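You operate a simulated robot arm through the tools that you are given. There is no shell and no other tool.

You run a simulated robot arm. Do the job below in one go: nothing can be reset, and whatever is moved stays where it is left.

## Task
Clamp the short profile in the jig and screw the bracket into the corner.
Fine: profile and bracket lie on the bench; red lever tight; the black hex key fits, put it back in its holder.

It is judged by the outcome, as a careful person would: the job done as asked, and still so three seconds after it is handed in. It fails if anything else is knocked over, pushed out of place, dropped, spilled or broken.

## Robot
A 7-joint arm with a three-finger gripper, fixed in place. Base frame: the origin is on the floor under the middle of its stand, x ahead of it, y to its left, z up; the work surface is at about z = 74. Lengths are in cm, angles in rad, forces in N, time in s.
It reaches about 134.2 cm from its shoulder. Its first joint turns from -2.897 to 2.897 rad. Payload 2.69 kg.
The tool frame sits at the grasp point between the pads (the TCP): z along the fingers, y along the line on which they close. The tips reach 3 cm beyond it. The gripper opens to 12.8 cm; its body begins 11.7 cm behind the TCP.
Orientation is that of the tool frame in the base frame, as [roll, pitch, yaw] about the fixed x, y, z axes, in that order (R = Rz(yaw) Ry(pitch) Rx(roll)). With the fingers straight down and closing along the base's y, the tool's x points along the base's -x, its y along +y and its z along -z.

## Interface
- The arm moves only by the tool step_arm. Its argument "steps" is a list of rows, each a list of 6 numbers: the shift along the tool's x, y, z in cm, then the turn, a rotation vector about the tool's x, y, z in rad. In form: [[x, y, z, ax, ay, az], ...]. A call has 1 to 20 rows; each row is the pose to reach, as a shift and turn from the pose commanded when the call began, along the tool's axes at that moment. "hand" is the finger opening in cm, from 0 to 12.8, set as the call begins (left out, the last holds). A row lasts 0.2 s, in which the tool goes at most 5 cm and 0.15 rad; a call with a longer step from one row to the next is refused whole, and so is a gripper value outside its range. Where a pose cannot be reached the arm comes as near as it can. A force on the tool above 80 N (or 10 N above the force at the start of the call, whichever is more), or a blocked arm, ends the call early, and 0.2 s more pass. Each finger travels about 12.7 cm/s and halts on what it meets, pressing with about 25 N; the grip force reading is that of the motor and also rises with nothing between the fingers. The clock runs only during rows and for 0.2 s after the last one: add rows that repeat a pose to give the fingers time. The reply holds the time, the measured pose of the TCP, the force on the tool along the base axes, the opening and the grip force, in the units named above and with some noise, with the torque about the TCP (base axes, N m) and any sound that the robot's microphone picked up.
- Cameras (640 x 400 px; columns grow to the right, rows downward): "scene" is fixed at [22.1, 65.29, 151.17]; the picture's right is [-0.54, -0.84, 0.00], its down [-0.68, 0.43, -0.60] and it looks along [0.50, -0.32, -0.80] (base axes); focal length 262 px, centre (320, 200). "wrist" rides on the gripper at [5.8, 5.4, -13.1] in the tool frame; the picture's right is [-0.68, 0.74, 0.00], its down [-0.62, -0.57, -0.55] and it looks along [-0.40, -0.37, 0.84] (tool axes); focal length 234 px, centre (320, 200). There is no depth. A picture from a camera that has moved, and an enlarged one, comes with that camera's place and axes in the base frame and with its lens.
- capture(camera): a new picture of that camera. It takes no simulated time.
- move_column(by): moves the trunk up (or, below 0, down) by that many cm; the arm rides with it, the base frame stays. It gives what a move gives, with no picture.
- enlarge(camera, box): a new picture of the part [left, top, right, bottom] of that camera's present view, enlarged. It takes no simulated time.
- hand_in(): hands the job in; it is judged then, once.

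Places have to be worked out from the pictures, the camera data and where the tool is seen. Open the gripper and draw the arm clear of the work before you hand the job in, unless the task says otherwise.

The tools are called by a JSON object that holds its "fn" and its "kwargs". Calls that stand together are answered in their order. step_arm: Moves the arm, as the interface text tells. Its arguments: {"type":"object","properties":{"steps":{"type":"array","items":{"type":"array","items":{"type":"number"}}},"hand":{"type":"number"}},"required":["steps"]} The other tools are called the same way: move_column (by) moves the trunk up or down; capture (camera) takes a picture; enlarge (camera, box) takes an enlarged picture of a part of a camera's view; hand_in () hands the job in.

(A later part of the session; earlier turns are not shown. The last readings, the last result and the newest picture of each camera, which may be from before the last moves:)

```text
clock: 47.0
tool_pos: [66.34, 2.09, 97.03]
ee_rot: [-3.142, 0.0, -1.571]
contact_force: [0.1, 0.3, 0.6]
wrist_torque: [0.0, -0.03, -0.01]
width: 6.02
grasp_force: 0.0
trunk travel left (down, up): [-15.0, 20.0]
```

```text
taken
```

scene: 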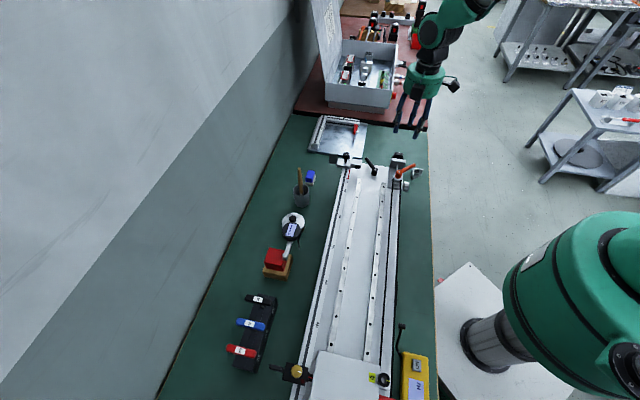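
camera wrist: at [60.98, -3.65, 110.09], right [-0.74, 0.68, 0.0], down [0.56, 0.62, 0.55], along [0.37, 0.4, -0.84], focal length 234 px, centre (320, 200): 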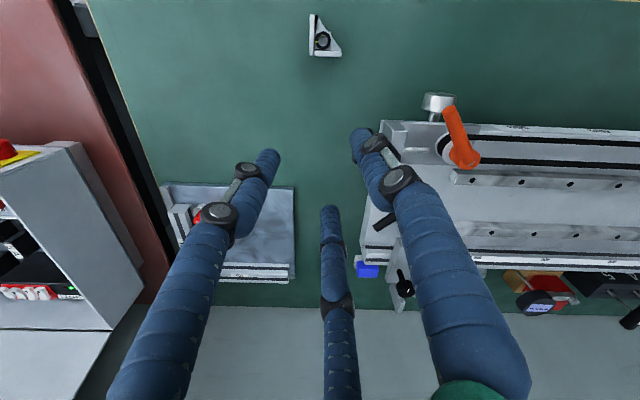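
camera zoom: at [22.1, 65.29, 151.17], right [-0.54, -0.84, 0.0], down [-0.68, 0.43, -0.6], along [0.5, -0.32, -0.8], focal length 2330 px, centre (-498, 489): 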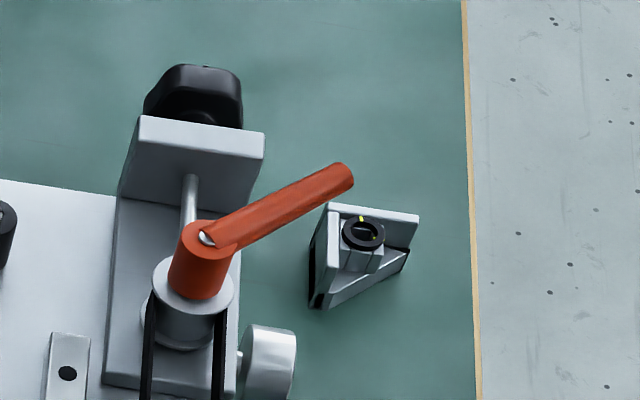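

{"fn": "enlarge", "kwargs": {"camera": "scene", "box": [380, 50, 476, 140]}}

```text
4.44 times, centred on (428, 95) of scene
camera zoom: at [22.1, 65.29, 151.17], right [-0.54, -0.84, 0.0], down [-0.68, 0.43, -0.6], along [0.5, -0.32, -0.8], focal length 1165 px, centre (-160, 667)
```

zoom: 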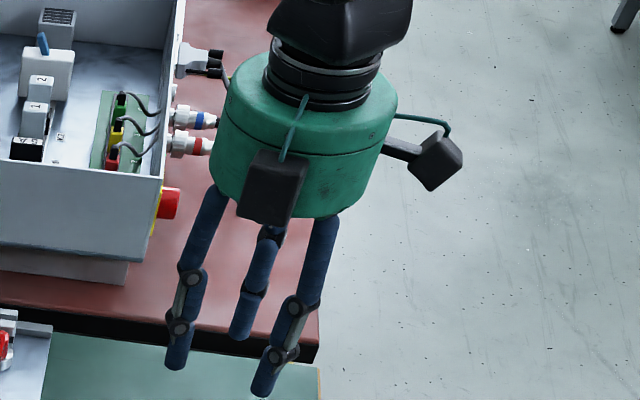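

The orange lever tip is at about (55.9, 6.9, 89.5) and the tall clamp block near (60.4, 5.2, 87), both clear of the gripper when it comes down over the bracket. I move over the bracket and descend partway.

{"fn": "step_arm", "kwargs": {"steps": [[3.0, 2.95, 0, 0, 0, 0], [6.04, 5.93, 0, 0, 0, 0], [6.04, 5.93, 4, 0, 0, 0], [6.04, 5.93, 8, 0, 0, 0], [6.04, 5.93, 12, 0, 0, 0], [6.04, 5.93, 14.5, 0, 0, 0], [6.04, 5.93, 14.5, 0, 0, 0]], "hand": 6}}

{"fn": "capture", "kwargs": {"camera": "wrist"}}

{"fn": "enlarge", "kwargs": {"camera": "scene", "box": [380, 125, 460, 185]}}

```text
clock: 48.6
tool_pos: [60.43, -3.97, 82.64]
ee_rot: [3.141, -0.001, -1.57]
contact_force: [-0.4, -0.3, 0.0]
wrist_torque: [0.0, 0.0, 0.04]
width: 6.01
grasp_force: 0.0
trunk travel left (down, up): [-15.0, 20.0]
```

```text
taken
camera wrist: at [55.1, -9.65, 95.56], right [-0.74, 0.68, 0.0], down [0.57, 0.62, 0.55], along [0.37, 0.4, -0.84], focal length 234 px, centre (320, 200)
```

wrist: 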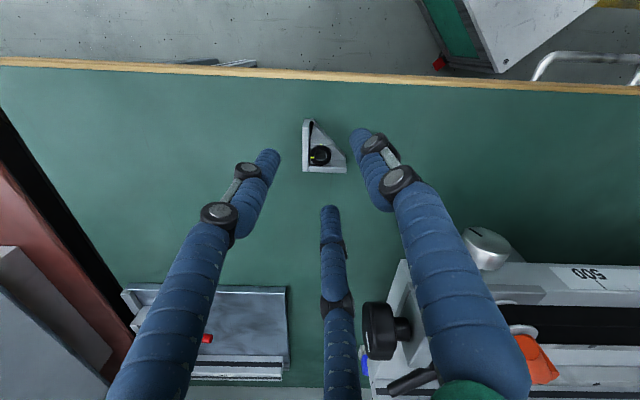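

```text
6.67 times, centred on (420, 155) of scene
camera zoom: at [22.1, 65.29, 151.17], right [-0.54, -0.84, 0.0], down [-0.68, 0.43, -0.6], along [0.5, -0.32, -0.8], focal length 1748 px, centre (-347, 500)
```

zoom: 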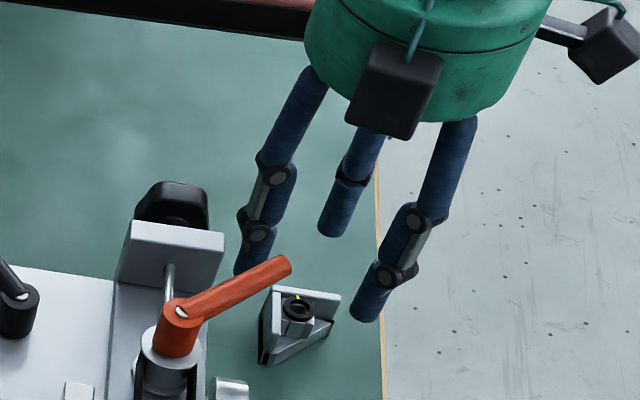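

Everything is centred: the bracket's ring is within 2 mm of the TCP line and the clamp parts are well clear. I descend around the bracket.

{"fn": "step_arm", "kwargs": {"steps": [[0, 0, 2, 0, 0, 0], [0, 0, 3.5, 0, 0, 0], [0, 0, 4.9, 0, 0, 0], [0, 0, 4.9, 0, 0, 0]]}}

{"fn": "enlarge", "kwargs": {"camera": "wrist", "box": [220, 80, 420, 260]}}

{"fn": "enlarge", "kwargs": {"camera": "scene", "box": [380, 125, 460, 185]}}

```text
clock: 49.6
tool_pos: [60.27, -4.02, 77.71]
ee_rot: [3.141, 0.0, -1.57]
contact_force: [1.2, -0.2, -0.6]
wrist_torque: [0.04, 0.01, 0.02]
width: 5.99
grasp_force: 0.1
trunk travel left (down, up): [-15.0, 20.0]
```

```text
2.22 times, centred on (320, 170) of wrist
camera zoom: at [55.04, -9.72, 90.72], right [-0.74, 0.68, 0.0], down [0.57, 0.62, 0.55], along [0.37, 0.4, -0.84], focal length 520 px, centre (320, 267)
```

zoom: 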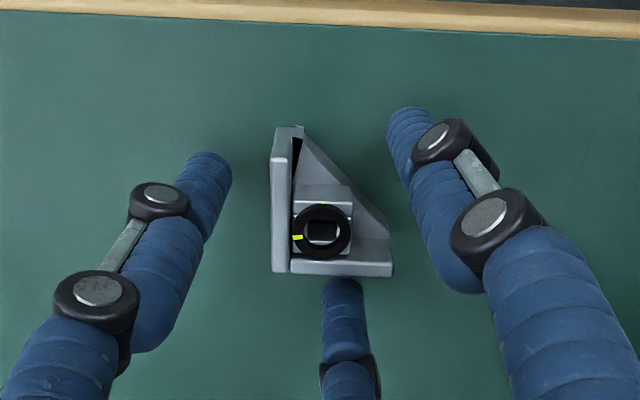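

```text
6.67 times, centred on (420, 155) of scene
camera zoom: at [22.1, 65.29, 151.17], right [-0.54, -0.84, 0.0], down [-0.68, 0.43, -0.6], along [0.5, -0.32, -0.8], focal length 1748 px, centre (-347, 500)
```

zoom: 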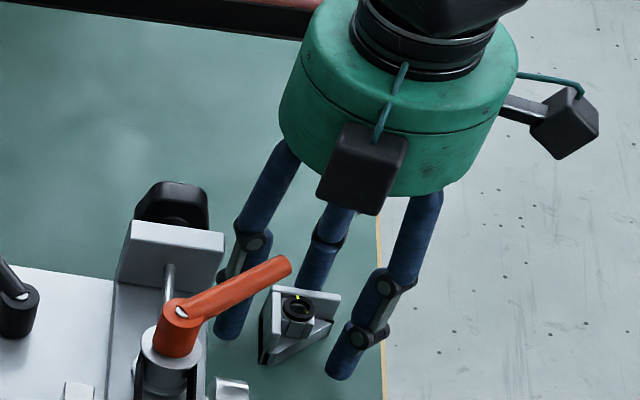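

The three fingers surround the bracket as intended: thumb at the open side, two fingers at the outer faces. I close.

{"fn": "step_arm", "kwargs": {"steps": [[0, 0, 0, 0, 0, 0], [0, 0, 0, 0, 0, 0], [0, 0, 0, 0, 0, 0], [0, 0, 0, 0, 0, 0]], "hand": 1.8}}

{"fn": "enlarge", "kwargs": {"camera": "wrist", "box": [220, 80, 420, 260]}}

{"fn": "enlarge", "kwargs": {"camera": "scene", "box": [395, 140, 443, 180]}}

```text
clock: 50.6
tool_pos: [60.28, -4.04, 77.77]
ee_rot: [3.141, 0.0, -1.57]
contact_force: [-0.2, 0.0, 0.6]
wrist_torque: [0.02, -0.01, 0.01]
width: 2.93
grasp_force: 24.8
trunk travel left (down, up): [-15.0, 20.0]
```

```text
2.22 times, centred on (320, 170) of wrist
camera zoom: at [55.02, -9.72, 90.75], right [-0.74, 0.68, 0.0], down [0.57, 0.62, 0.55], along [0.37, 0.4, -0.84], focal length 520 px, centre (320, 267)
```

zoom: 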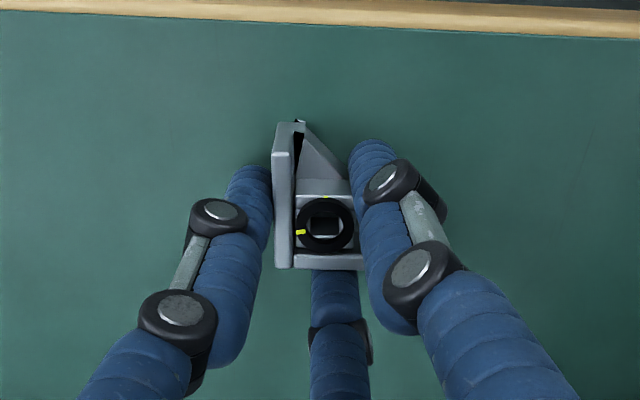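

```text
10.00 times, centred on (419, 160) of scene
camera zoom: at [22.1, 65.29, 151.17], right [-0.54, -0.84, 0.0], down [-0.68, 0.43, -0.6], along [0.5, -0.32, -0.8], focal length 2622 px, centre (-670, 600)
```

zoom: 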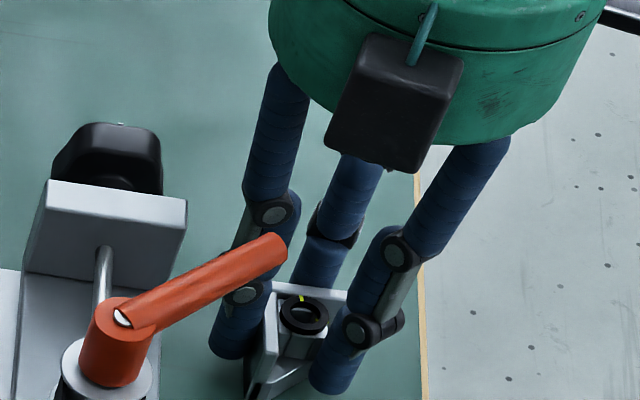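

Gripped at width 2.9. I lift it straight up and check.

{"fn": "step_arm", "kwargs": {"steps": [[0, 0, -0.7, 0, 0, 0], [0, 0, -2, 0, 0, 0], [0, 0, -5, 0, 0, 0], [0, 0, -9, 0, 0, 0], [0, 0, -13, 0, 0, 0], [0, 0, -17, 0, 0, 0], [0, 0, -17, 0, 0, 0]]}}

{"fn": "enlarge", "kwargs": {"camera": "wrist", "box": [220, 80, 420, 260]}}

{"fn": "enlarge", "kwargs": {"camera": "scene", "box": [395, 85, 459, 145]}}

```text
clock: 52.2
tool_pos: [60.43, -4.1, 94.83]
ee_rot: [3.141, 0.0, -1.57]
contact_force: [-1.1, -0.5, 0.2]
wrist_torque: [0.01, -0.02, 0.0]
width: 2.96
grasp_force: 24.9
trunk travel left (down, up): [-15.0, 20.0]
```

```text
2.22 times, centred on (320, 170) of wrist
camera zoom: at [55.17, -9.79, 107.85], right [-0.74, 0.68, 0.0], down [0.57, 0.62, 0.55], along [0.37, 0.4, -0.84], focal length 520 px, centre (320, 267)
```

zoom: 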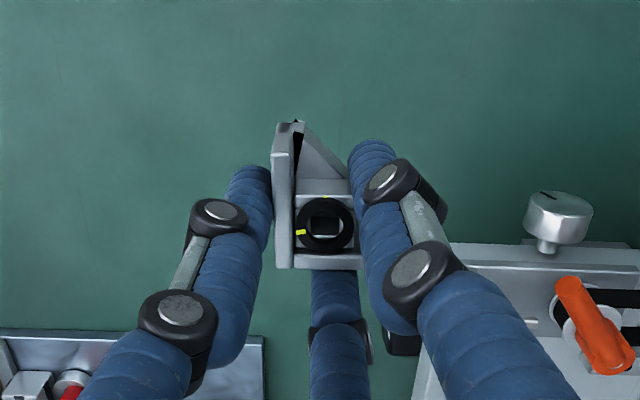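

```text
6.67 times, centred on (427, 115) of scene
camera zoom: at [22.1, 65.29, 151.17], right [-0.54, -0.84, 0.0], down [-0.68, 0.43, -0.6], along [0.5, -0.32, -0.8], focal length 1748 px, centre (-393, 767)
```

zoom: 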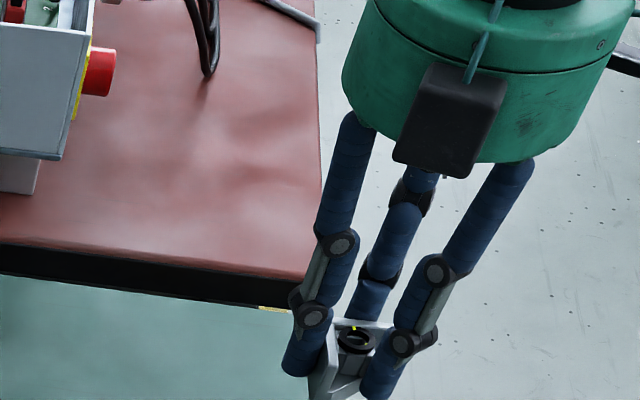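

{"fn": "enlarge", "kwargs": {"camera": "wrist", "box": [290, 125, 354, 205]}}

{"fn": "enlarge", "kwargs": {"camera": "scene", "box": [432, 125, 464, 150]}}

```text
5.00 times, centred on (322, 165) of wrist
camera zoom: at [55.17, -9.79, 107.85], right [-0.74, 0.68, 0.0], down [0.57, 0.62, 0.55], along [0.37, 0.4, -0.84], focal length 1171 px, centre (310, 375)
```

zoom: 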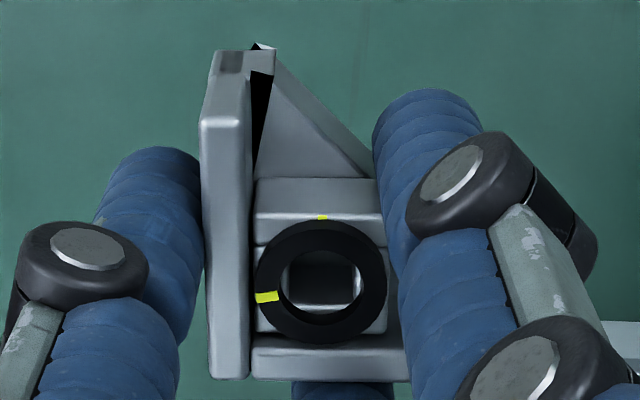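

```text
16.00 times, centred on (448, 138) of scene
camera zoom: at [22.1, 65.29, 151.17], right [-0.54, -0.84, 0.0], down [-0.68, 0.43, -0.6], along [0.5, -0.32, -0.8], focal length 4195 px, centre (-1728, 1200)
```

zoom: 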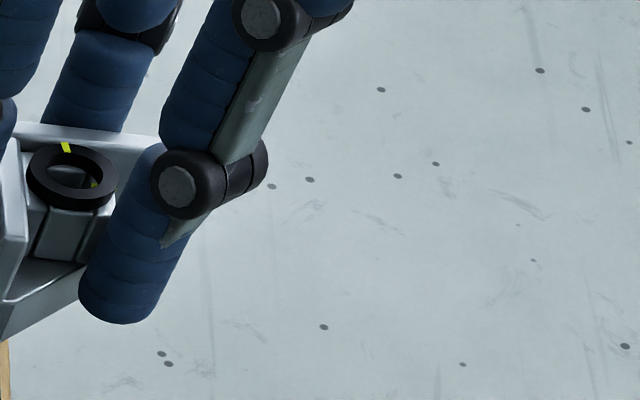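

The bracket hangs upright, rotated only about 1°, its bottom about 3.7 cm below the TCP. I carry it to above the free plate area about 5 cm short of the corner, correcting the small rotation.

{"fn": "step_arm", "kwargs": {"steps": [[-1.4, -4.15, 0, 0, 0, 0], [-2.79, -8.29, 0, 0, 0, 0], [-4.19, -12.43, 0, 0, 0, 0.01], [-5.58, -16.58, 0, 0, 0, 0.02], [-6.97, -20.72, 0.5, 0, 0, 0.02], [-8.37, -24.87, 1.0, 0, 0, 0.02], [-9.76, -29.01, 1.5, 0, 0, 0.02], [-11.16, -33.16, 2.0, 0, 0, 0.02], [-12.55, -37.3, 2.6, 0, 0, 0.02], [-12.55, -37.3, 2.6, 0, 0, 0.02]]}}

{"fn": "capture", "kwargs": {"camera": "wrist"}}

{"fn": "enlarge", "kwargs": {"camera": "scene", "box": [296, 70, 392, 150]}}

```text
clock: 54.4
tool_pos: [97.88, 8.45, 91.9]
ee_rot: [3.139, 0.0, -1.591]
contact_force: [0.1, 0.0, -1.1]
wrist_torque: [0.03, 0.06, 0.03]
width: 2.95
grasp_force: 24.8
trunk travel left (down, up): [-15.0, 20.0]
```

```text
taken
camera wrist: at [92.43, 2.82, 105.0], right [-0.72, 0.69, 0.0], down [0.58, 0.6, 0.55], along [0.38, 0.4, -0.84], focal length 234 px, centre (320, 200)
```

wrist: 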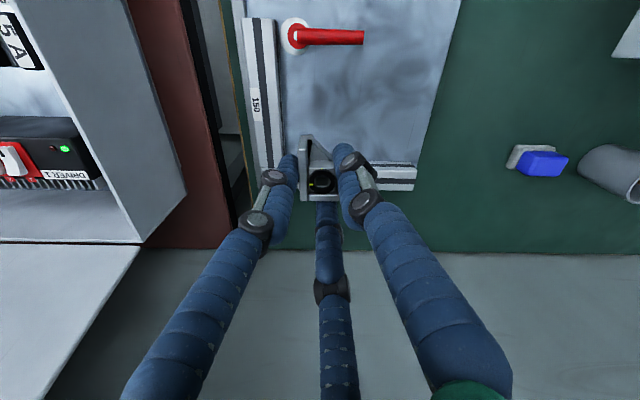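

```text
5.00 times, centred on (344, 110) of scene
camera zoom: at [22.1, 65.29, 151.17], right [-0.54, -0.84, 0.0], down [-0.68, 0.43, -0.6], along [0.5, -0.32, -0.8], focal length 1311 px, centre (200, 650)
```

zoom: 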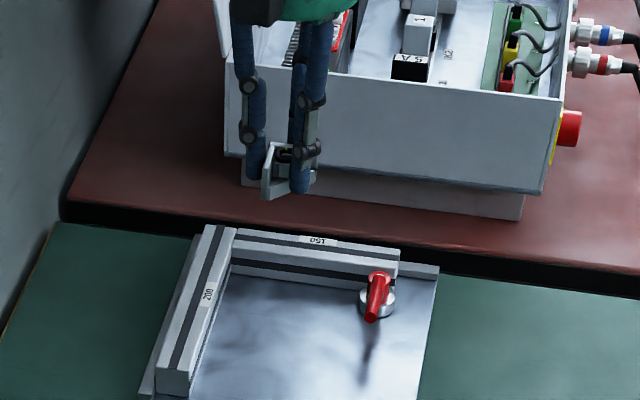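

The picture shows the jig from above. I enlarge on the clamp disc and the corner to verify the clamp contact and the corner position.

{"fn": "enlarge", "kwargs": {"camera": "wrist", "box": [230, 0, 390, 100]}}

{"fn": "enlarge", "kwargs": {"camera": "wrist", "box": [230, 90, 430, 215]}}

```text
4.00 times, centred on (310, 50) of wrist
camera zoom: at [92.43, 2.82, 105.0], right [-0.72, 0.69, 0.0], down [0.58, 0.6, 0.55], along [0.38, 0.4, -0.84], focal length 937 px, centre (360, 800)
```

zoom: 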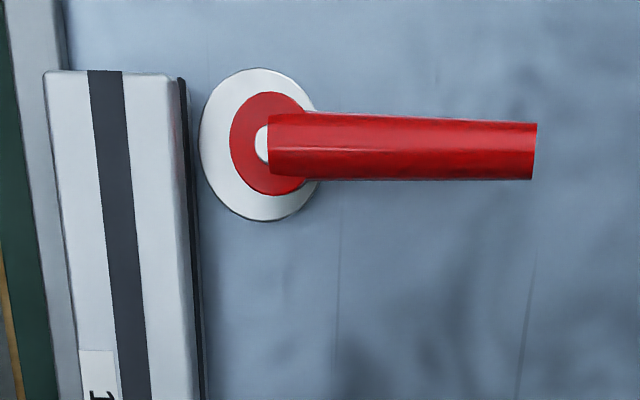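

```text
3.20 times, centred on (330, 152) of wrist
camera zoom: at [92.43, 2.82, 105.0], right [-0.72, 0.69, 0.0], down [0.58, 0.6, 0.55], along [0.38, 0.4, -0.84], focal length 749 px, centre (288, 352)
```

zoom: 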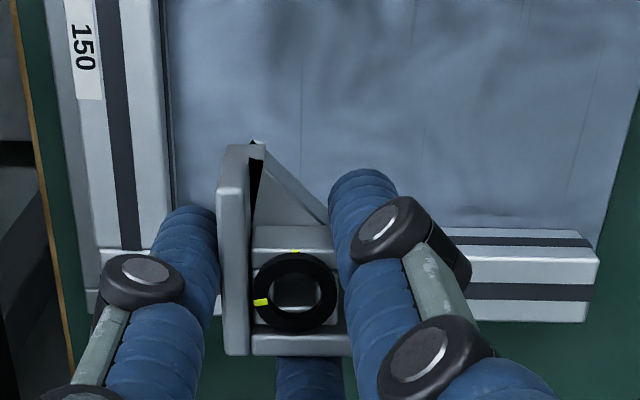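

The disc is pressed against the profile. I lower the bracket onto the free plate about 3.5 cm from each profile face.

{"fn": "step_arm", "kwargs": {"steps": [[0, 0, 4, 0, 0, 0], [0, 0, 8, 0, 0, 0], [0, 0, 10.5, 0, 0, 0], [0, 0, 12.0, 0, 0, 0], [0, 0, 12.7, 0, 0, 0], [0, 0, 12.7, 0, 0, 0]]}}

{"fn": "enlarge", "kwargs": {"camera": "scene", "box": [308, 94, 372, 144]}}

{"fn": "capture", "kwargs": {"camera": "wrist"}}

```text
clock: 55.8
tool_pos: [97.62, 8.72, 79.24]
ee_rot: [3.141, 0.001, -1.592]
contact_force: [0.8, 0.0, -1.3]
wrist_torque: [-0.03, 0.02, 0.01]
width: 2.97
grasp_force: 25.2
trunk travel left (down, up): [-15.0, 20.0]
```

```text
8.00 times, centred on (340, 119) of scene
camera zoom: at [22.1, 65.29, 151.17], right [-0.54, -0.84, 0.0], down [-0.68, 0.43, -0.6], along [0.5, -0.32, -0.8], focal length 2097 px, centre (160, 848)
```

zoom: 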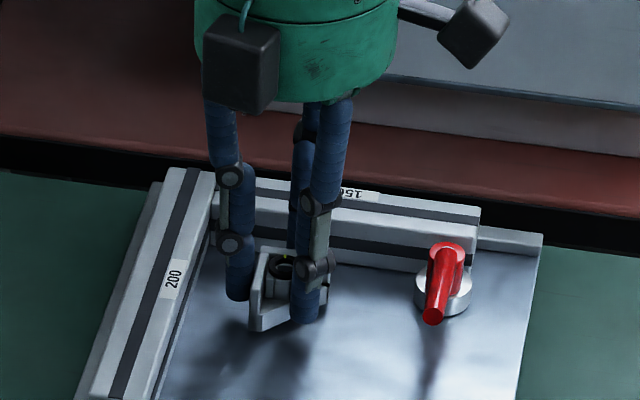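

```text
taken
camera wrist: at [92.25, 3.0, 92.36], right [-0.72, 0.69, 0.0], down [0.58, 0.6, 0.55], along [0.38, 0.4, -0.84], focal length 234 px, centre (320, 200)
```

wrist: 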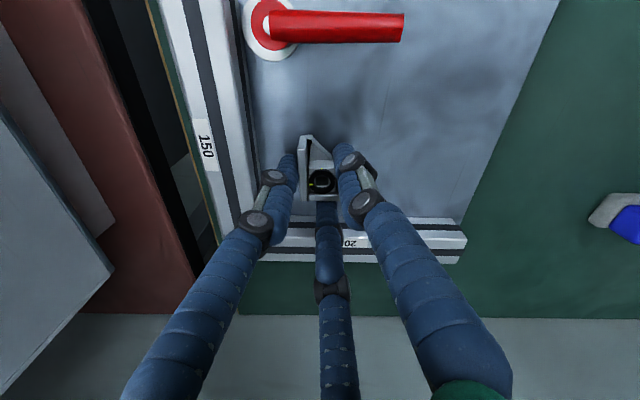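

No contact yet. I lower gently in millimetre steps until it touches.

{"fn": "step_arm", "kwargs": {"steps": [[0, 0, 0.2, 0, 0, 0], [0, 0, 0.4, 0, 0, 0], [0, 0, 0.5, 0, 0, 0], [0, 0, 0.5, 0, 0, 0]]}}

{"fn": "enlarge", "kwargs": {"camera": "scene", "box": [320, 110, 352, 140]}}

```text
clock: 56.8
tool_pos: [97.75, 8.81, 78.92]
ee_rot: [3.14, 0.0, -1.592]
contact_force: [0.0, -1.6, 2.9]
wrist_torque: [-0.12, 0.01, -0.03]
width: 3.0
grasp_force: 24.8
trunk travel left (down, up): [-15.0, 20.0]
```

```text
13.33 times, centred on (336, 125) of scene
camera zoom: at [22.1, 65.29, 151.17], right [-0.54, -0.84, 0.0], down [-0.68, 0.43, -0.6], along [0.5, -0.32, -0.8], focal length 3496 px, centre (107, 1200)
```

zoom: 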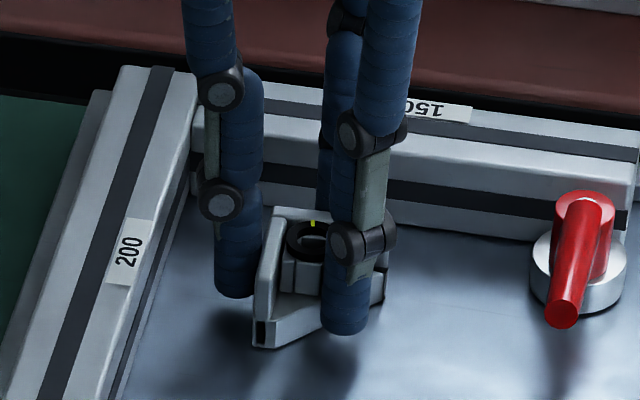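

Light contact with the plate (about 4 N). I open the fingers and raise straight up.

{"fn": "step_arm", "kwargs": {"steps": [[0, 0, 0, 0, 0, 0], [0, 0, 0, 0, 0, 0], [0, 0, 0, 0, 0, 0]], "hand": 4.6}}

{"fn": "step_arm", "kwargs": {"steps": [[0, 0, -1, 0, 0, 0], [0, 0, -3, 0, 0, 0], [0, 0, -6, 0, 0, 0], [0, 0, -9, 0, 0, 0], [0, 0, -9, 0, 0, 0]]}}

{"fn": "enlarge", "kwargs": {"camera": "scene", "box": [308, 104, 372, 144]}}

{"fn": "enlarge", "kwargs": {"camera": "wrist", "box": [220, 90, 420, 215]}}

```text
clock: 57.6
tool_pos: [97.63, 8.57, 78.88]
ee_rot: [3.141, 0.0, -1.592]
contact_force: [-0.4, -0.2, 0.6]
wrist_torque: [0.02, -0.02, 0.02]
width: 4.59
grasp_force: 0.0
trunk travel left (down, up): [-15.0, 20.0]
```

```text
clock: 58.8
tool_pos: [97.69, 8.73, 87.88]
ee_rot: [-3.14, 0.002, -1.593]
contact_force: [-0.6, -0.2, 1.1]
wrist_torque: [0.0, -0.05, 0.0]
width: 4.59
grasp_force: 0.1
trunk travel left (down, up): [-15.0, 20.0]
```

```text
10.00 times, centred on (340, 124) of scene
camera zoom: at [22.1, 65.29, 151.17], right [-0.54, -0.84, 0.0], down [-0.68, 0.43, -0.6], along [0.5, -0.32, -0.8], focal length 2622 px, centre (120, 960)
```

zoom: 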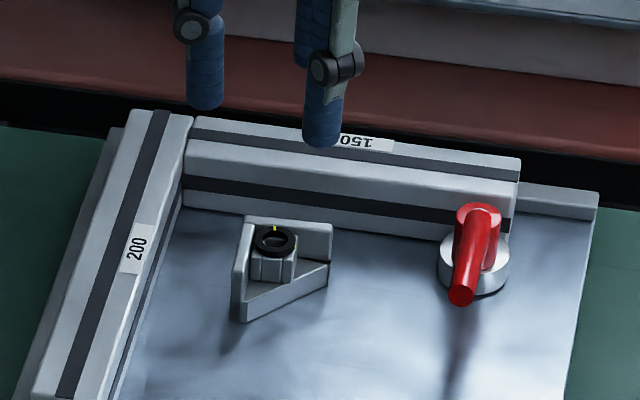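

```text
3.20 times, centred on (320, 152) of wrist
camera zoom: at [92.32, 3.0, 100.95], right [-0.72, 0.69, 0.0], down [0.58, 0.6, 0.55], along [0.38, 0.4, -0.84], focal length 749 px, centre (320, 352)
```

zoom: 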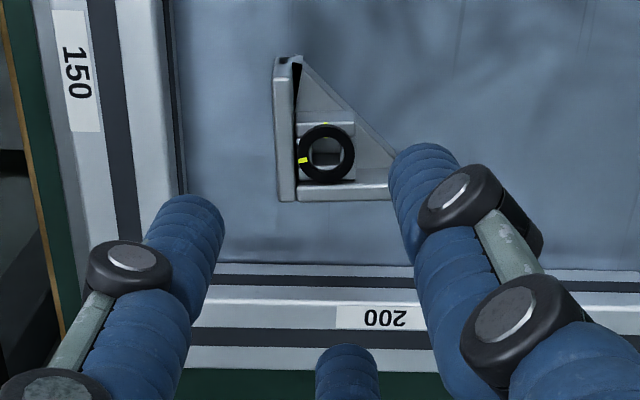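

The bracket stands on the plate about 3.4 cm from both faces, correctly oriented. I close the fist, go behind its open side, and lower to push it along the diagonal into the corner.

{"fn": "step_arm", "kwargs": {"steps": [[0.02, 2.4, 0, 0, 0, 0], [0.05, 4.89, 0, 0, 0, 0], [0.05, 4.89, 0, 0, 0, 0], [0.05, 4.89, 3, 0, 0, 0], [0.05, 4.89, 6, 0, 0, 0], [0.05, 4.89, 8.5, 0, 0, 0], [0.05, 4.89, 8.5, 0, 0, 0]], "hand": 0}}

{"fn": "capture", "kwargs": {"camera": "wrist"}}

{"fn": "enlarge", "kwargs": {"camera": "scene", "box": [308, 104, 372, 144]}}

```text
clock: 60.4
tool_pos: [92.76, 8.66, 79.23]
ee_rot: [3.141, 0.001, -1.592]
contact_force: [-0.5, -0.4, 0.0]
wrist_torque: [-0.03, 0.02, 0.01]
width: 0.22
grasp_force: 25.3
trunk travel left (down, up): [-15.0, 20.0]
```

```text
taken
camera wrist: at [87.35, 3.03, 92.27], right [-0.72, 0.69, 0.0], down [0.58, 0.6, 0.55], along [0.38, 0.4, -0.84], focal length 234 px, centre (320, 200)
```

wrist: 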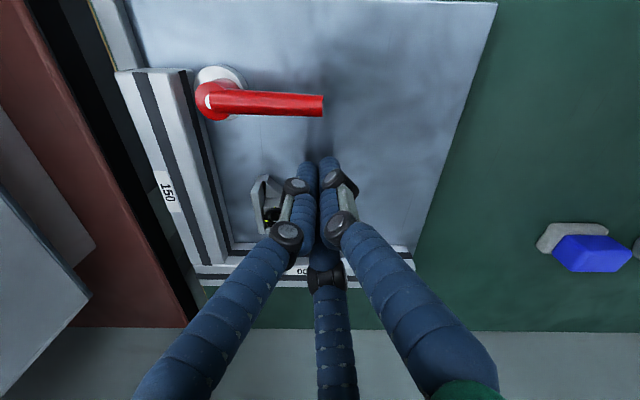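

```text
10.00 times, centred on (340, 124) of scene
camera zoom: at [22.1, 65.29, 151.17], right [-0.54, -0.84, 0.0], down [-0.68, 0.43, -0.6], along [0.5, -0.32, -0.8], focal length 2622 px, centre (120, 960)
```

zoom: 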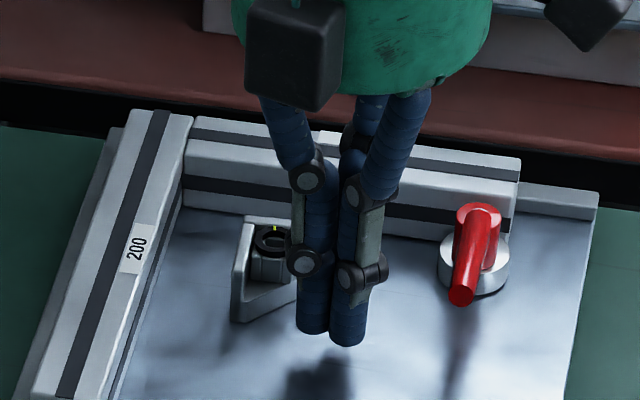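

The fist is right behind the bracket on its diagonal. I push along +x in small steps, first partway.

{"fn": "step_arm", "kwargs": {"steps": [[-0.01, -0.6, 0, 0, 0, 0], [-0.02, -1.2, 0, 0, 0, 0], [-0.04, -1.8, 0, 0, 0, 0], [-0.05, -2.3, 0, 0, 0, 0], [-0.06, -2.7, 0, 0, 0, 0], [-0.06, -3.1, 0, 0, 0, 0], [-0.07, -3.5, 0, 0, 0, 0], [-0.08, -3.9, 0, 0, 0, 0], [-0.09, -4.3, 0, 0, 0, 0], [-0.09, -4.3, 0, 0, 0, 0]]}}

{"fn": "capture", "kwargs": {"camera": "wrist"}}

{"fn": "enlarge", "kwargs": {"camera": "scene", "box": [308, 104, 372, 144]}}

```text
clock: 62.6
tool_pos: [97.12, 8.68, 79.39]
ee_rot: [-3.141, 0.0, -1.589]
contact_force: [-0.5, -0.2, -0.7]
wrist_torque: [0.01, 0.0, 0.0]
width: 0.21
grasp_force: 25.3
trunk travel left (down, up): [-15.0, 20.0]
```

```text
taken
camera wrist: at [91.73, 2.99, 92.34], right [-0.72, 0.69, 0.0], down [0.58, 0.6, 0.55], along [0.38, 0.4, -0.84], focal length 234 px, centre (320, 200)
```

wrist: 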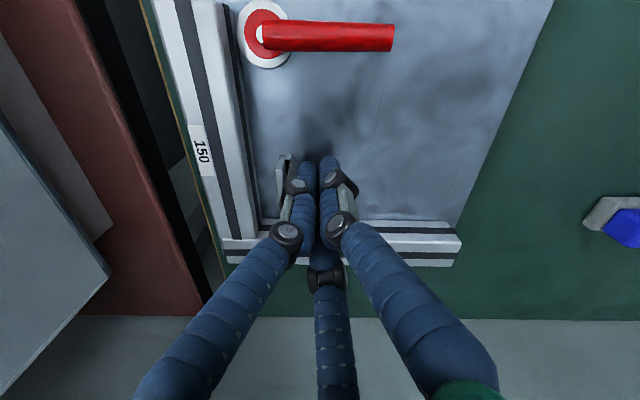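

```text
10.00 times, centred on (340, 124) of scene
camera zoom: at [22.1, 65.29, 151.17], right [-0.54, -0.84, 0.0], down [-0.68, 0.43, -0.6], along [0.5, -0.32, -0.8], focal length 2622 px, centre (120, 960)
```

zoom: 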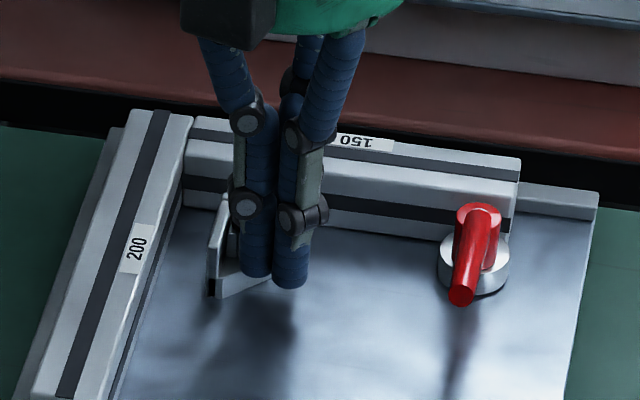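

The bracket slides along nicely. I continue the push.

{"fn": "step_arm", "kwargs": {"steps": [[-0.01, -0.4, 0, 0, 0, 0], [-0.02, -0.8, 0, 0, 0, 0], [-0.02, -1.2, 0, 0, 0, 0], [-0.03, -1.6, 0, 0, 0, 0], [-0.04, -2.0, 0, 0, 0, 0], [-0.04, -2.0, 0, 0, 0, 0]]}}

{"fn": "enlarge", "kwargs": {"camera": "scene", "box": [312, 104, 360, 134]}}

{"fn": "enlarge", "kwargs": {"camera": "wrist", "box": [220, 120, 380, 220]}}

```text
clock: 64.0
tool_pos: [99.15, 8.71, 79.36]
ee_rot: [-3.141, 0.0, -1.592]
contact_force: [-0.4, -0.4, -0.3]
wrist_torque: [0.0, 0.0, 0.0]
width: 0.21
grasp_force: 24.8
trunk travel left (down, up): [-15.0, 20.0]
```

```text
13.33 times, centred on (336, 119) of scene
camera zoom: at [22.1, 65.29, 151.17], right [-0.54, -0.84, 0.0], down [-0.68, 0.43, -0.6], along [0.5, -0.32, -0.8], focal length 3496 px, centre (107, 1280)
```

zoom: 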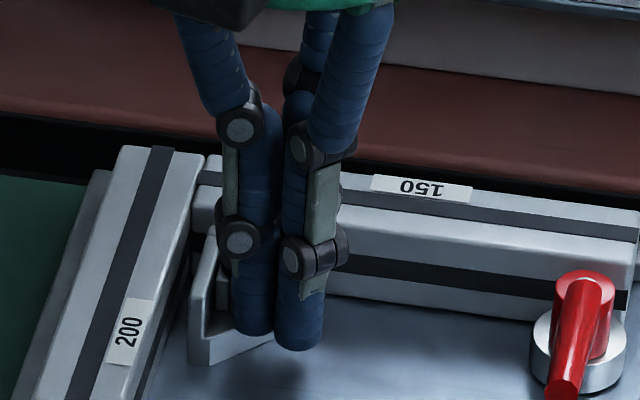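

```text
4.00 times, centred on (300, 170) of wrist
camera zoom: at [93.75, 3.01, 92.4], right [-0.72, 0.69, 0.0], down [0.58, 0.6, 0.55], along [0.38, 0.4, -0.84], focal length 937 px, centre (400, 320)
```

zoom: 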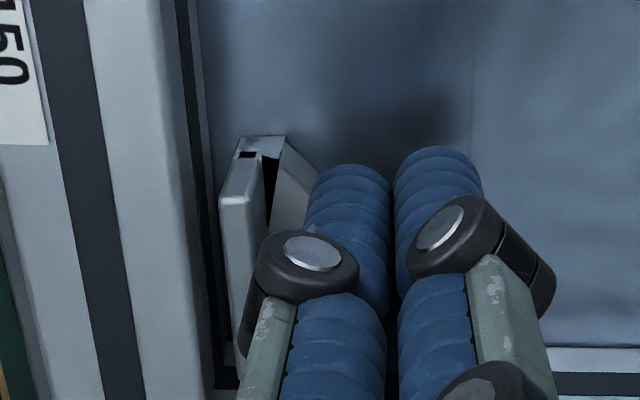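

Getting close to both faces. I go on in 2 mm steps, watching the force.

{"fn": "step_arm", "kwargs": {"steps": [[0, -0.2, 0, 0, 0, 0], [-0.01, -0.4, 0, 0, 0, 0], [-0.01, -0.6, 0, 0, 0, 0], [-0.02, -0.8, 0, 0, 0, 0], [-0.02, -0.8, 0, 0, 0, 0]]}}

{"fn": "enlarge", "kwargs": {"camera": "scene", "box": [312, 104, 360, 134]}}

{"fn": "enlarge", "kwargs": {"camera": "wrist", "box": [220, 120, 380, 220]}}

```text
clock: 65.2
tool_pos: [100.07, 8.69, 79.42]
ee_rot: [-3.141, 0.0, -1.593]
contact_force: [0.3, 0.1, -0.5]
wrist_torque: [0.01, 0.05, -0.02]
width: 0.24
grasp_force: 25.2
trunk travel left (down, up): [-15.0, 20.0]
```

```text
13.33 times, centred on (336, 119) of scene
camera zoom: at [22.1, 65.29, 151.17], right [-0.54, -0.84, 0.0], down [-0.68, 0.43, -0.6], along [0.5, -0.32, -0.8], focal length 3496 px, centre (107, 1280)
```

zoom: 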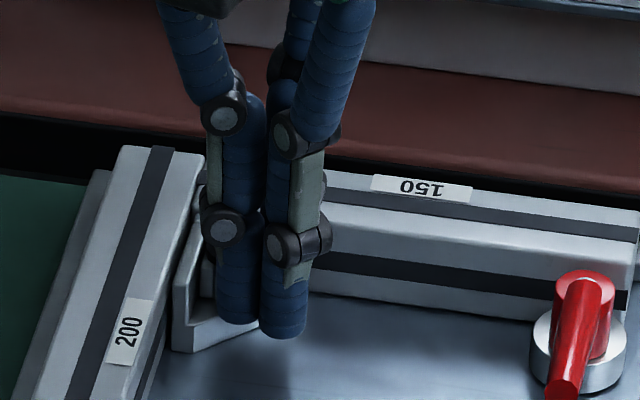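

```text
4.00 times, centred on (300, 170) of wrist
camera zoom: at [94.55, 3.08, 92.38], right [-0.72, 0.69, 0.0], down [0.58, 0.6, 0.55], along [0.38, 0.4, -0.84], focal length 937 px, centre (400, 320)
```

zoom: 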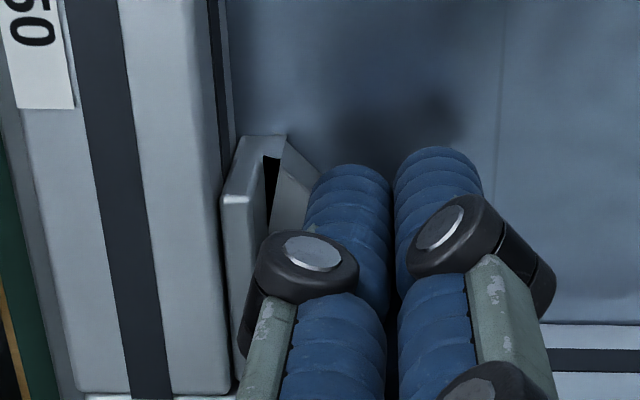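

{"fn": "step_arm", "kwargs": {"steps": [[0, -0.1, 0, 0, 0, 0], [0, -0.2, 0, 0, 0, 0], [0, -0.3, 0, 0, 0, 0], [0, -0.3, 0, 0, 0, 0]]}}

{"fn": "enlarge", "kwargs": {"camera": "scene", "box": [312, 104, 360, 134]}}

{"fn": "enlarge", "kwargs": {"camera": "wrist", "box": [220, 120, 380, 220]}}

```text
clock: 66.2
tool_pos: [100.17, 8.76, 79.45]
ee_rot: [3.14, 0.001, -1.593]
contact_force: [-9.4, 4.3, 3.9]
wrist_torque: [0.09, 0.21, 0.06]
width: 0.23
grasp_force: 25.2
trunk travel left (down, up): [-15.0, 20.0]
```

```text
13.33 times, centred on (336, 119) of scene
camera zoom: at [22.1, 65.29, 151.17], right [-0.54, -0.84, 0.0], down [-0.68, 0.43, -0.6], along [0.5, -0.32, -0.8], focal length 3496 px, centre (107, 1280)
```

zoom: 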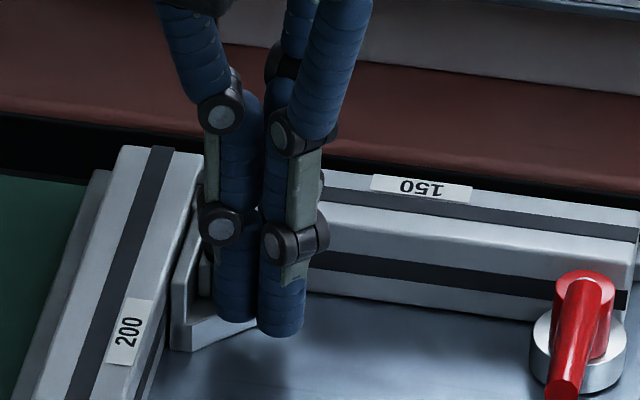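

```text
4.00 times, centred on (300, 170) of wrist
camera zoom: at [94.72, 3.08, 92.35], right [-0.72, 0.69, 0.0], down [0.58, 0.6, 0.55], along [0.38, 0.4, -0.84], focal length 937 px, centre (400, 320)
```

zoom: 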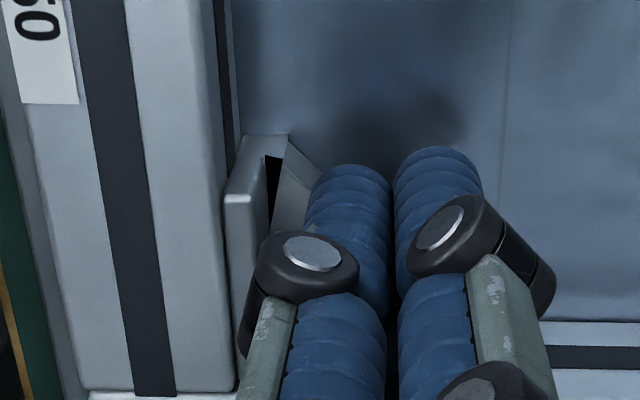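

The bracket now presses on the 150 profile (about 10 N) but a small gap to the 200 remains. I push along +e2, easing the pressure on the 150 face.

{"fn": "step_arm", "kwargs": {"steps": [[-0.1, -0.03, 0, 0, 0, 0], [-0.2, -0.09, 0, 0, 0, 0], [-0.29, -0.14, 0, 0, 0, 0], [-0.29, -0.14, 0, 0, 0, 0]]}}

{"fn": "enlarge", "kwargs": {"camera": "scene", "box": [316, 114, 348, 134]}}

```text
clock: 67.2
tool_pos: [100.22, 8.84, 79.27]
ee_rot: [3.14, -0.001, -1.593]
contact_force: [-18.2, -9.5, 3.8]
wrist_torque: [-0.29, 0.44, -0.07]
width: 0.18
grasp_force: 24.4
trunk travel left (down, up): [-15.0, 20.0]
```

```text
16.00 times, centred on (332, 124) of scene
camera zoom: at [22.1, 65.29, 151.17], right [-0.54, -0.84, 0.0], down [-0.68, 0.43, -0.6], along [0.5, -0.32, -0.8], focal length 4195 px, centre (128, 1416)
```

zoom: 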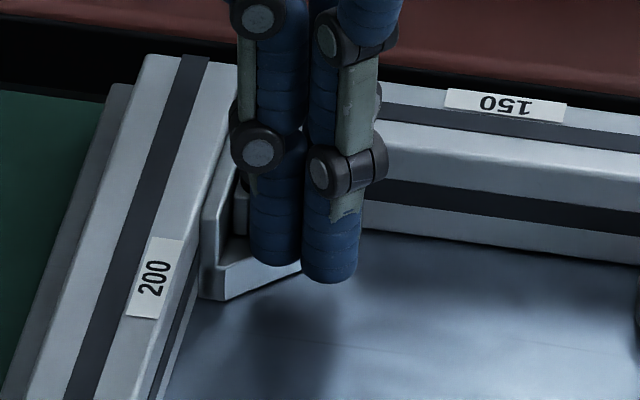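

Now 20 N against the 200 and 6 N against the 150: the bracket is seated in the corner. I back off along -x and raise to inspect from above.

{"fn": "step_arm", "kwargs": {"steps": [[0.1, 0.3, 0, 0, 0, 0], [0.1, 1.0, 0, 0, 0, 0], [0.1, 2.0, 0, 0, 0, 0], [0.1, 2.0, -4, 0, 0, 0], [0.1, 2.0, -8, 0, 0, 0], [0.1, 2.0, -12, 0, 0, 0], [0.1, 2.0, -12, 0, 0, 0]]}}

{"fn": "capture", "kwargs": {"camera": "wrist"}}

{"fn": "enlarge", "kwargs": {"camera": "scene", "box": [316, 110, 348, 130]}}

{"fn": "enlarge", "kwargs": {"camera": "wrist", "box": [200, 100, 360, 200]}}

```text
clock: 68.8
tool_pos: [98.23, 8.78, 91.43]
ee_rot: [-3.14, 0.0, -1.59]
contact_force: [0.5, -0.1, -0.1]
wrist_torque: [-0.02, -0.01, 0.0]
width: 0.22
grasp_force: 25.4
trunk travel left (down, up): [-15.0, 20.0]
```

```text
taken
camera wrist: at [92.82, 3.15, 104.41], right [-0.72, 0.69, 0.0], down [0.58, 0.6, 0.55], along [0.38, 0.4, -0.84], focal length 234 px, centre (320, 200)
```

wrist: 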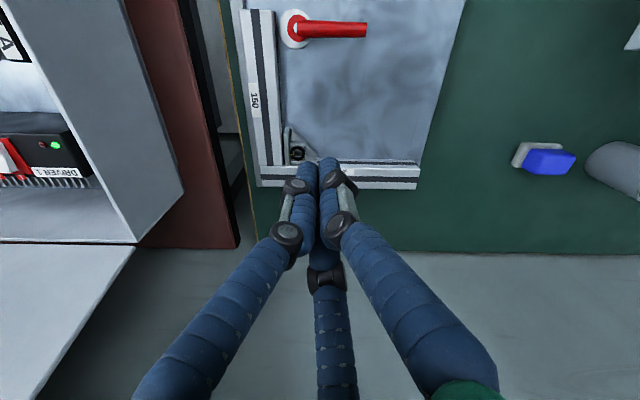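

```text
16.00 times, centred on (332, 120) of scene
camera zoom: at [22.1, 65.29, 151.17], right [-0.54, -0.84, 0.0], down [-0.68, 0.43, -0.6], along [0.5, -0.32, -0.8], focal length 4195 px, centre (128, 1480)
```

zoom: 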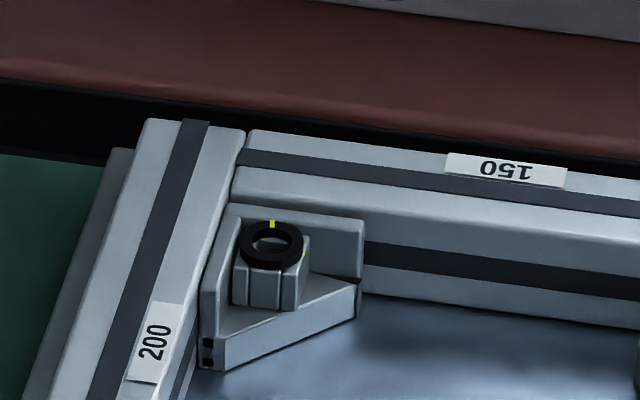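

```text
4.00 times, centred on (280, 150) of wrist
camera zoom: at [92.82, 3.15, 104.41], right [-0.72, 0.69, 0.0], down [0.58, 0.6, 0.55], along [0.38, 0.4, -0.84], focal length 937 px, centre (480, 400)
```

zoom: 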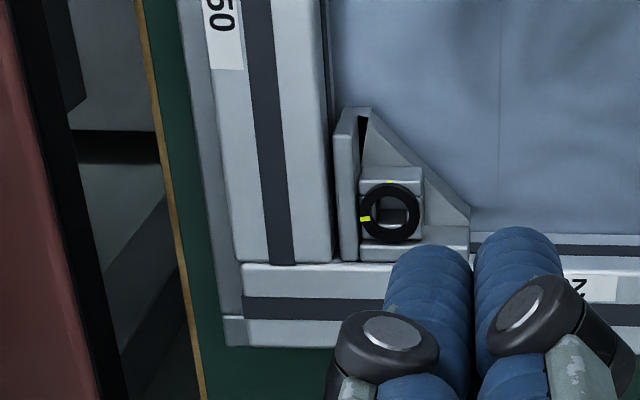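

The bracket sits snugly in the corner. Now I fetch the hex key: I rise to a safe height and travel to above the key holder, turning to line up with the T-handles.

{"fn": "step_arm", "kwargs": {"steps": [[0, 0, -4.2, 0, 0, 0], [0, 0, -8.5, 0, 0, 0], [0, 0, -12.7, 0, 0, 0], [-3.7, 2.91, -12.7, 0, 0, 0.048], [-7.39, 5.82, -12.7, 0, 0, 0.096], [-11.09, 8.73, -12.7, 0, 0, 0.143], [-14.79, 11.64, -12.7, 0, 0, 0.191], [-18.48, 14.55, -12.7, 0, 0, 0.239], [-22.18, 17.46, -12.7, 0, 0, 0.287], [-25.87, 20.37, -12.7, 0, 0, 0.334], [-29.57, 23.28, -12.7, 0, 0, 0.382], [-33.27, 26.18, -12.7, 0, 0, 0.43], [-36.96, 29.09, -12.7, 0, 0, 0.478], [-40.66, 32.0, -12.7, 0, 0, 0.525], [-44.36, 34.91, -12.7, 0, 0, 0.573], [-48.05, 37.82, -12.7, 0, 0, 0.621], [-51.75, 40.73, -12.7, 0, 0, 0.669], [-55.44, 43.64, -12.7, 0, 0, 0.716], [-59.14, 46.55, -12.7, 0, 0, 0.764], [-59.14, 46.55, -12.7, 0, 0, 0.764]], "hand": 4.4}}

{"fn": "capture", "kwargs": {"camera": "wrist"}}

{"fn": "capture", "kwargs": {"camera": "scene"}}

```text
clock: 73.0
tool_pos: [53.21, 69.08, 103.87]
ee_rot: [-3.141, -0.001, -2.356]
contact_force: [-0.4, -0.3, -0.7]
wrist_torque: [-0.06, -0.09, -0.03]
width: 4.39
grasp_force: 0.0
trunk travel left (down, up): [-15.0, 20.0]
```

```text
taken
camera wrist: at [45.21, 68.75, 116.95], right [-0.04, 1.0, 0.0], down [0.84, 0.04, 0.55], along [0.55, 0.02, -0.84], focal length 234 px, centre (320, 200)
```

wrist: 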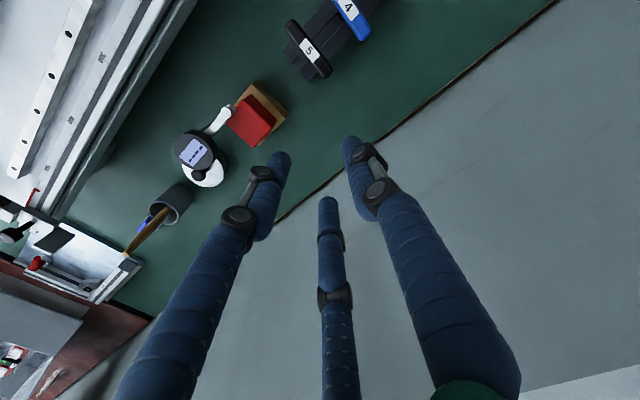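

```text
taken
```

scene: 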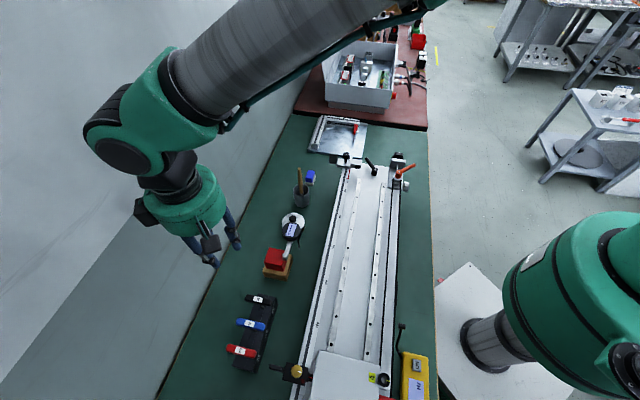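

The black no. 5 handle is near (45.4, 67.5, 86). I move a little to centre the holder in view and measure it.

{"fn": "step_arm", "kwargs": {"steps": [[0, 2.1, 1.5, 0, 0, 0], [0, 4.24, 3.0, 0, 0, 0], [0, 4.24, 3.0, 0, 0, 0]]}}

{"fn": "enlarge", "kwargs": {"camera": "wrist", "box": [230, 0, 430, 125]}}

{"fn": "enlarge", "kwargs": {"camera": "scene", "box": [216, 280, 296, 380]}}

```text
clock: 73.8
tool_pos: [50.06, 71.95, 100.83]
ee_rot: [-3.14, 0.001, -2.354]
contact_force: [-1.1, 0.6, 0.1]
wrist_torque: [-0.08, -0.06, 0.02]
width: 4.43
grasp_force: 0.1
trunk travel left (down, up): [-15.0, 20.0]
```

```text
3.20 times, centred on (330, 62) of wrist
camera zoom: at [42.14, 71.71, 113.89], right [-0.04, 1.0, 0.0], down [0.84, 0.04, 0.55], along [0.55, 0.02, -0.84], focal length 749 px, centre (288, 640)
```

zoom: 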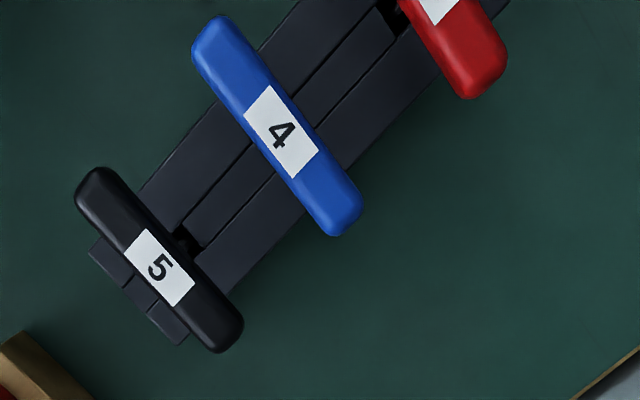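

```text
4.00 times, centred on (256, 330) of scene
camera zoom: at [22.1, 65.29, 151.17], right [-0.54, -0.84, 0.0], down [-0.68, 0.43, -0.6], along [0.5, -0.32, -0.8], focal length 1049 px, centre (576, -320)
```

zoom: 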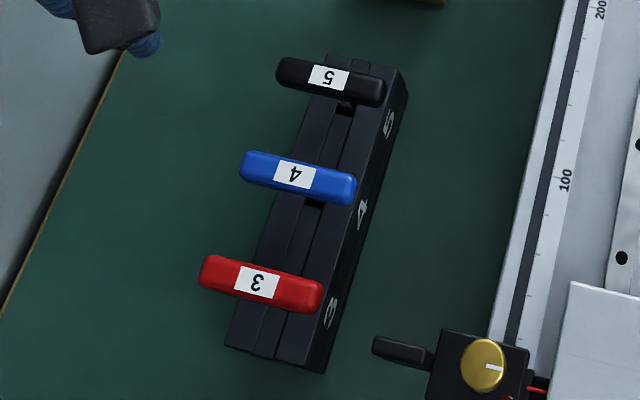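

Triangulating both views: black handle centre at (45.2, 67.7, 87.0), bar along e2, blue neighbour 5.3 cm away, block top at z 80. I turn so that one finger comes on the free side and two beside the blue key, and hover above the black handle.

{"fn": "step_arm", "kwargs": {"steps": [[0.8, 0.12, 0.37, 0, 0, 0.131], [1.59, 0.24, 0.75, 0, 0, 0.262], [2.39, 0.36, 1.12, 0, 0, 0.393], [3.19, 0.48, 1.49, 0, 0, 0.525], [3.98, 0.6, 1.86, 0, 0, 0.656], [4.78, 0.72, 2.24, 0, 0, 0.787], [5.57, 0.84, 2.61, 0, 0, 0.918], [6.37, 0.96, 2.98, 0, 0, 1.049], [6.37, 0.96, 2.98, 0, 0, 1.049]], "hand": 5}}

{"fn": "capture", "kwargs": {"camera": "wrist"}}

{"fn": "enlarge", "kwargs": {"camera": "scene", "box": [200, 260, 328, 380]}}

```text
clock: 75.8
tool_pos: [44.94, 68.06, 98.2]
ee_rot: [3.14, 0.0, 2.879]
contact_force: [-0.3, -0.6, 0.1]
wrist_torque: [-0.02, 0.02, 0.0]
width: 5.02
grasp_force: 0.2
trunk travel left (down, up): [-15.0, 20.0]
```

```text
taken
camera wrist: at [40.66, 74.93, 111.13], right [0.84, 0.53, 0.0], down [0.45, -0.71, 0.55], along [0.29, -0.46, -0.84], focal length 234 px, centre (320, 200)
```

wrist: 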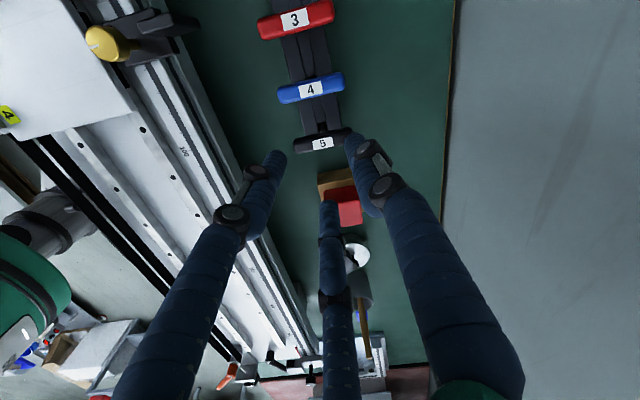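

```text
3.33 times, centred on (264, 320) of scene
camera zoom: at [22.1, 65.29, 151.17], right [-0.54, -0.84, 0.0], down [-0.68, 0.43, -0.6], along [0.5, -0.32, -0.8], focal length 874 px, centre (507, -200)
```

zoom: 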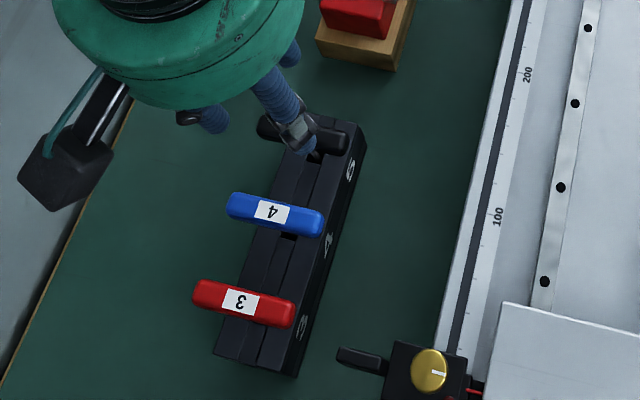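

The black handle lies between the three fingers as planned. I refine its position with an enlarged view before descending.

{"fn": "enlarge", "kwargs": {"camera": "wrist", "box": [250, 60, 390, 230]}}

```text
2.35 times, centred on (320, 145) of wrist
camera zoom: at [40.66, 74.93, 111.13], right [0.84, 0.53, 0.0], down [0.45, -0.71, 0.55], along [0.29, -0.46, -0.84], focal length 551 px, centre (320, 329)
```

zoom: 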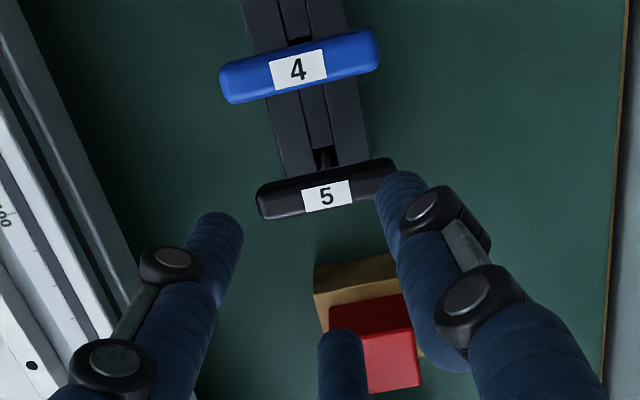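

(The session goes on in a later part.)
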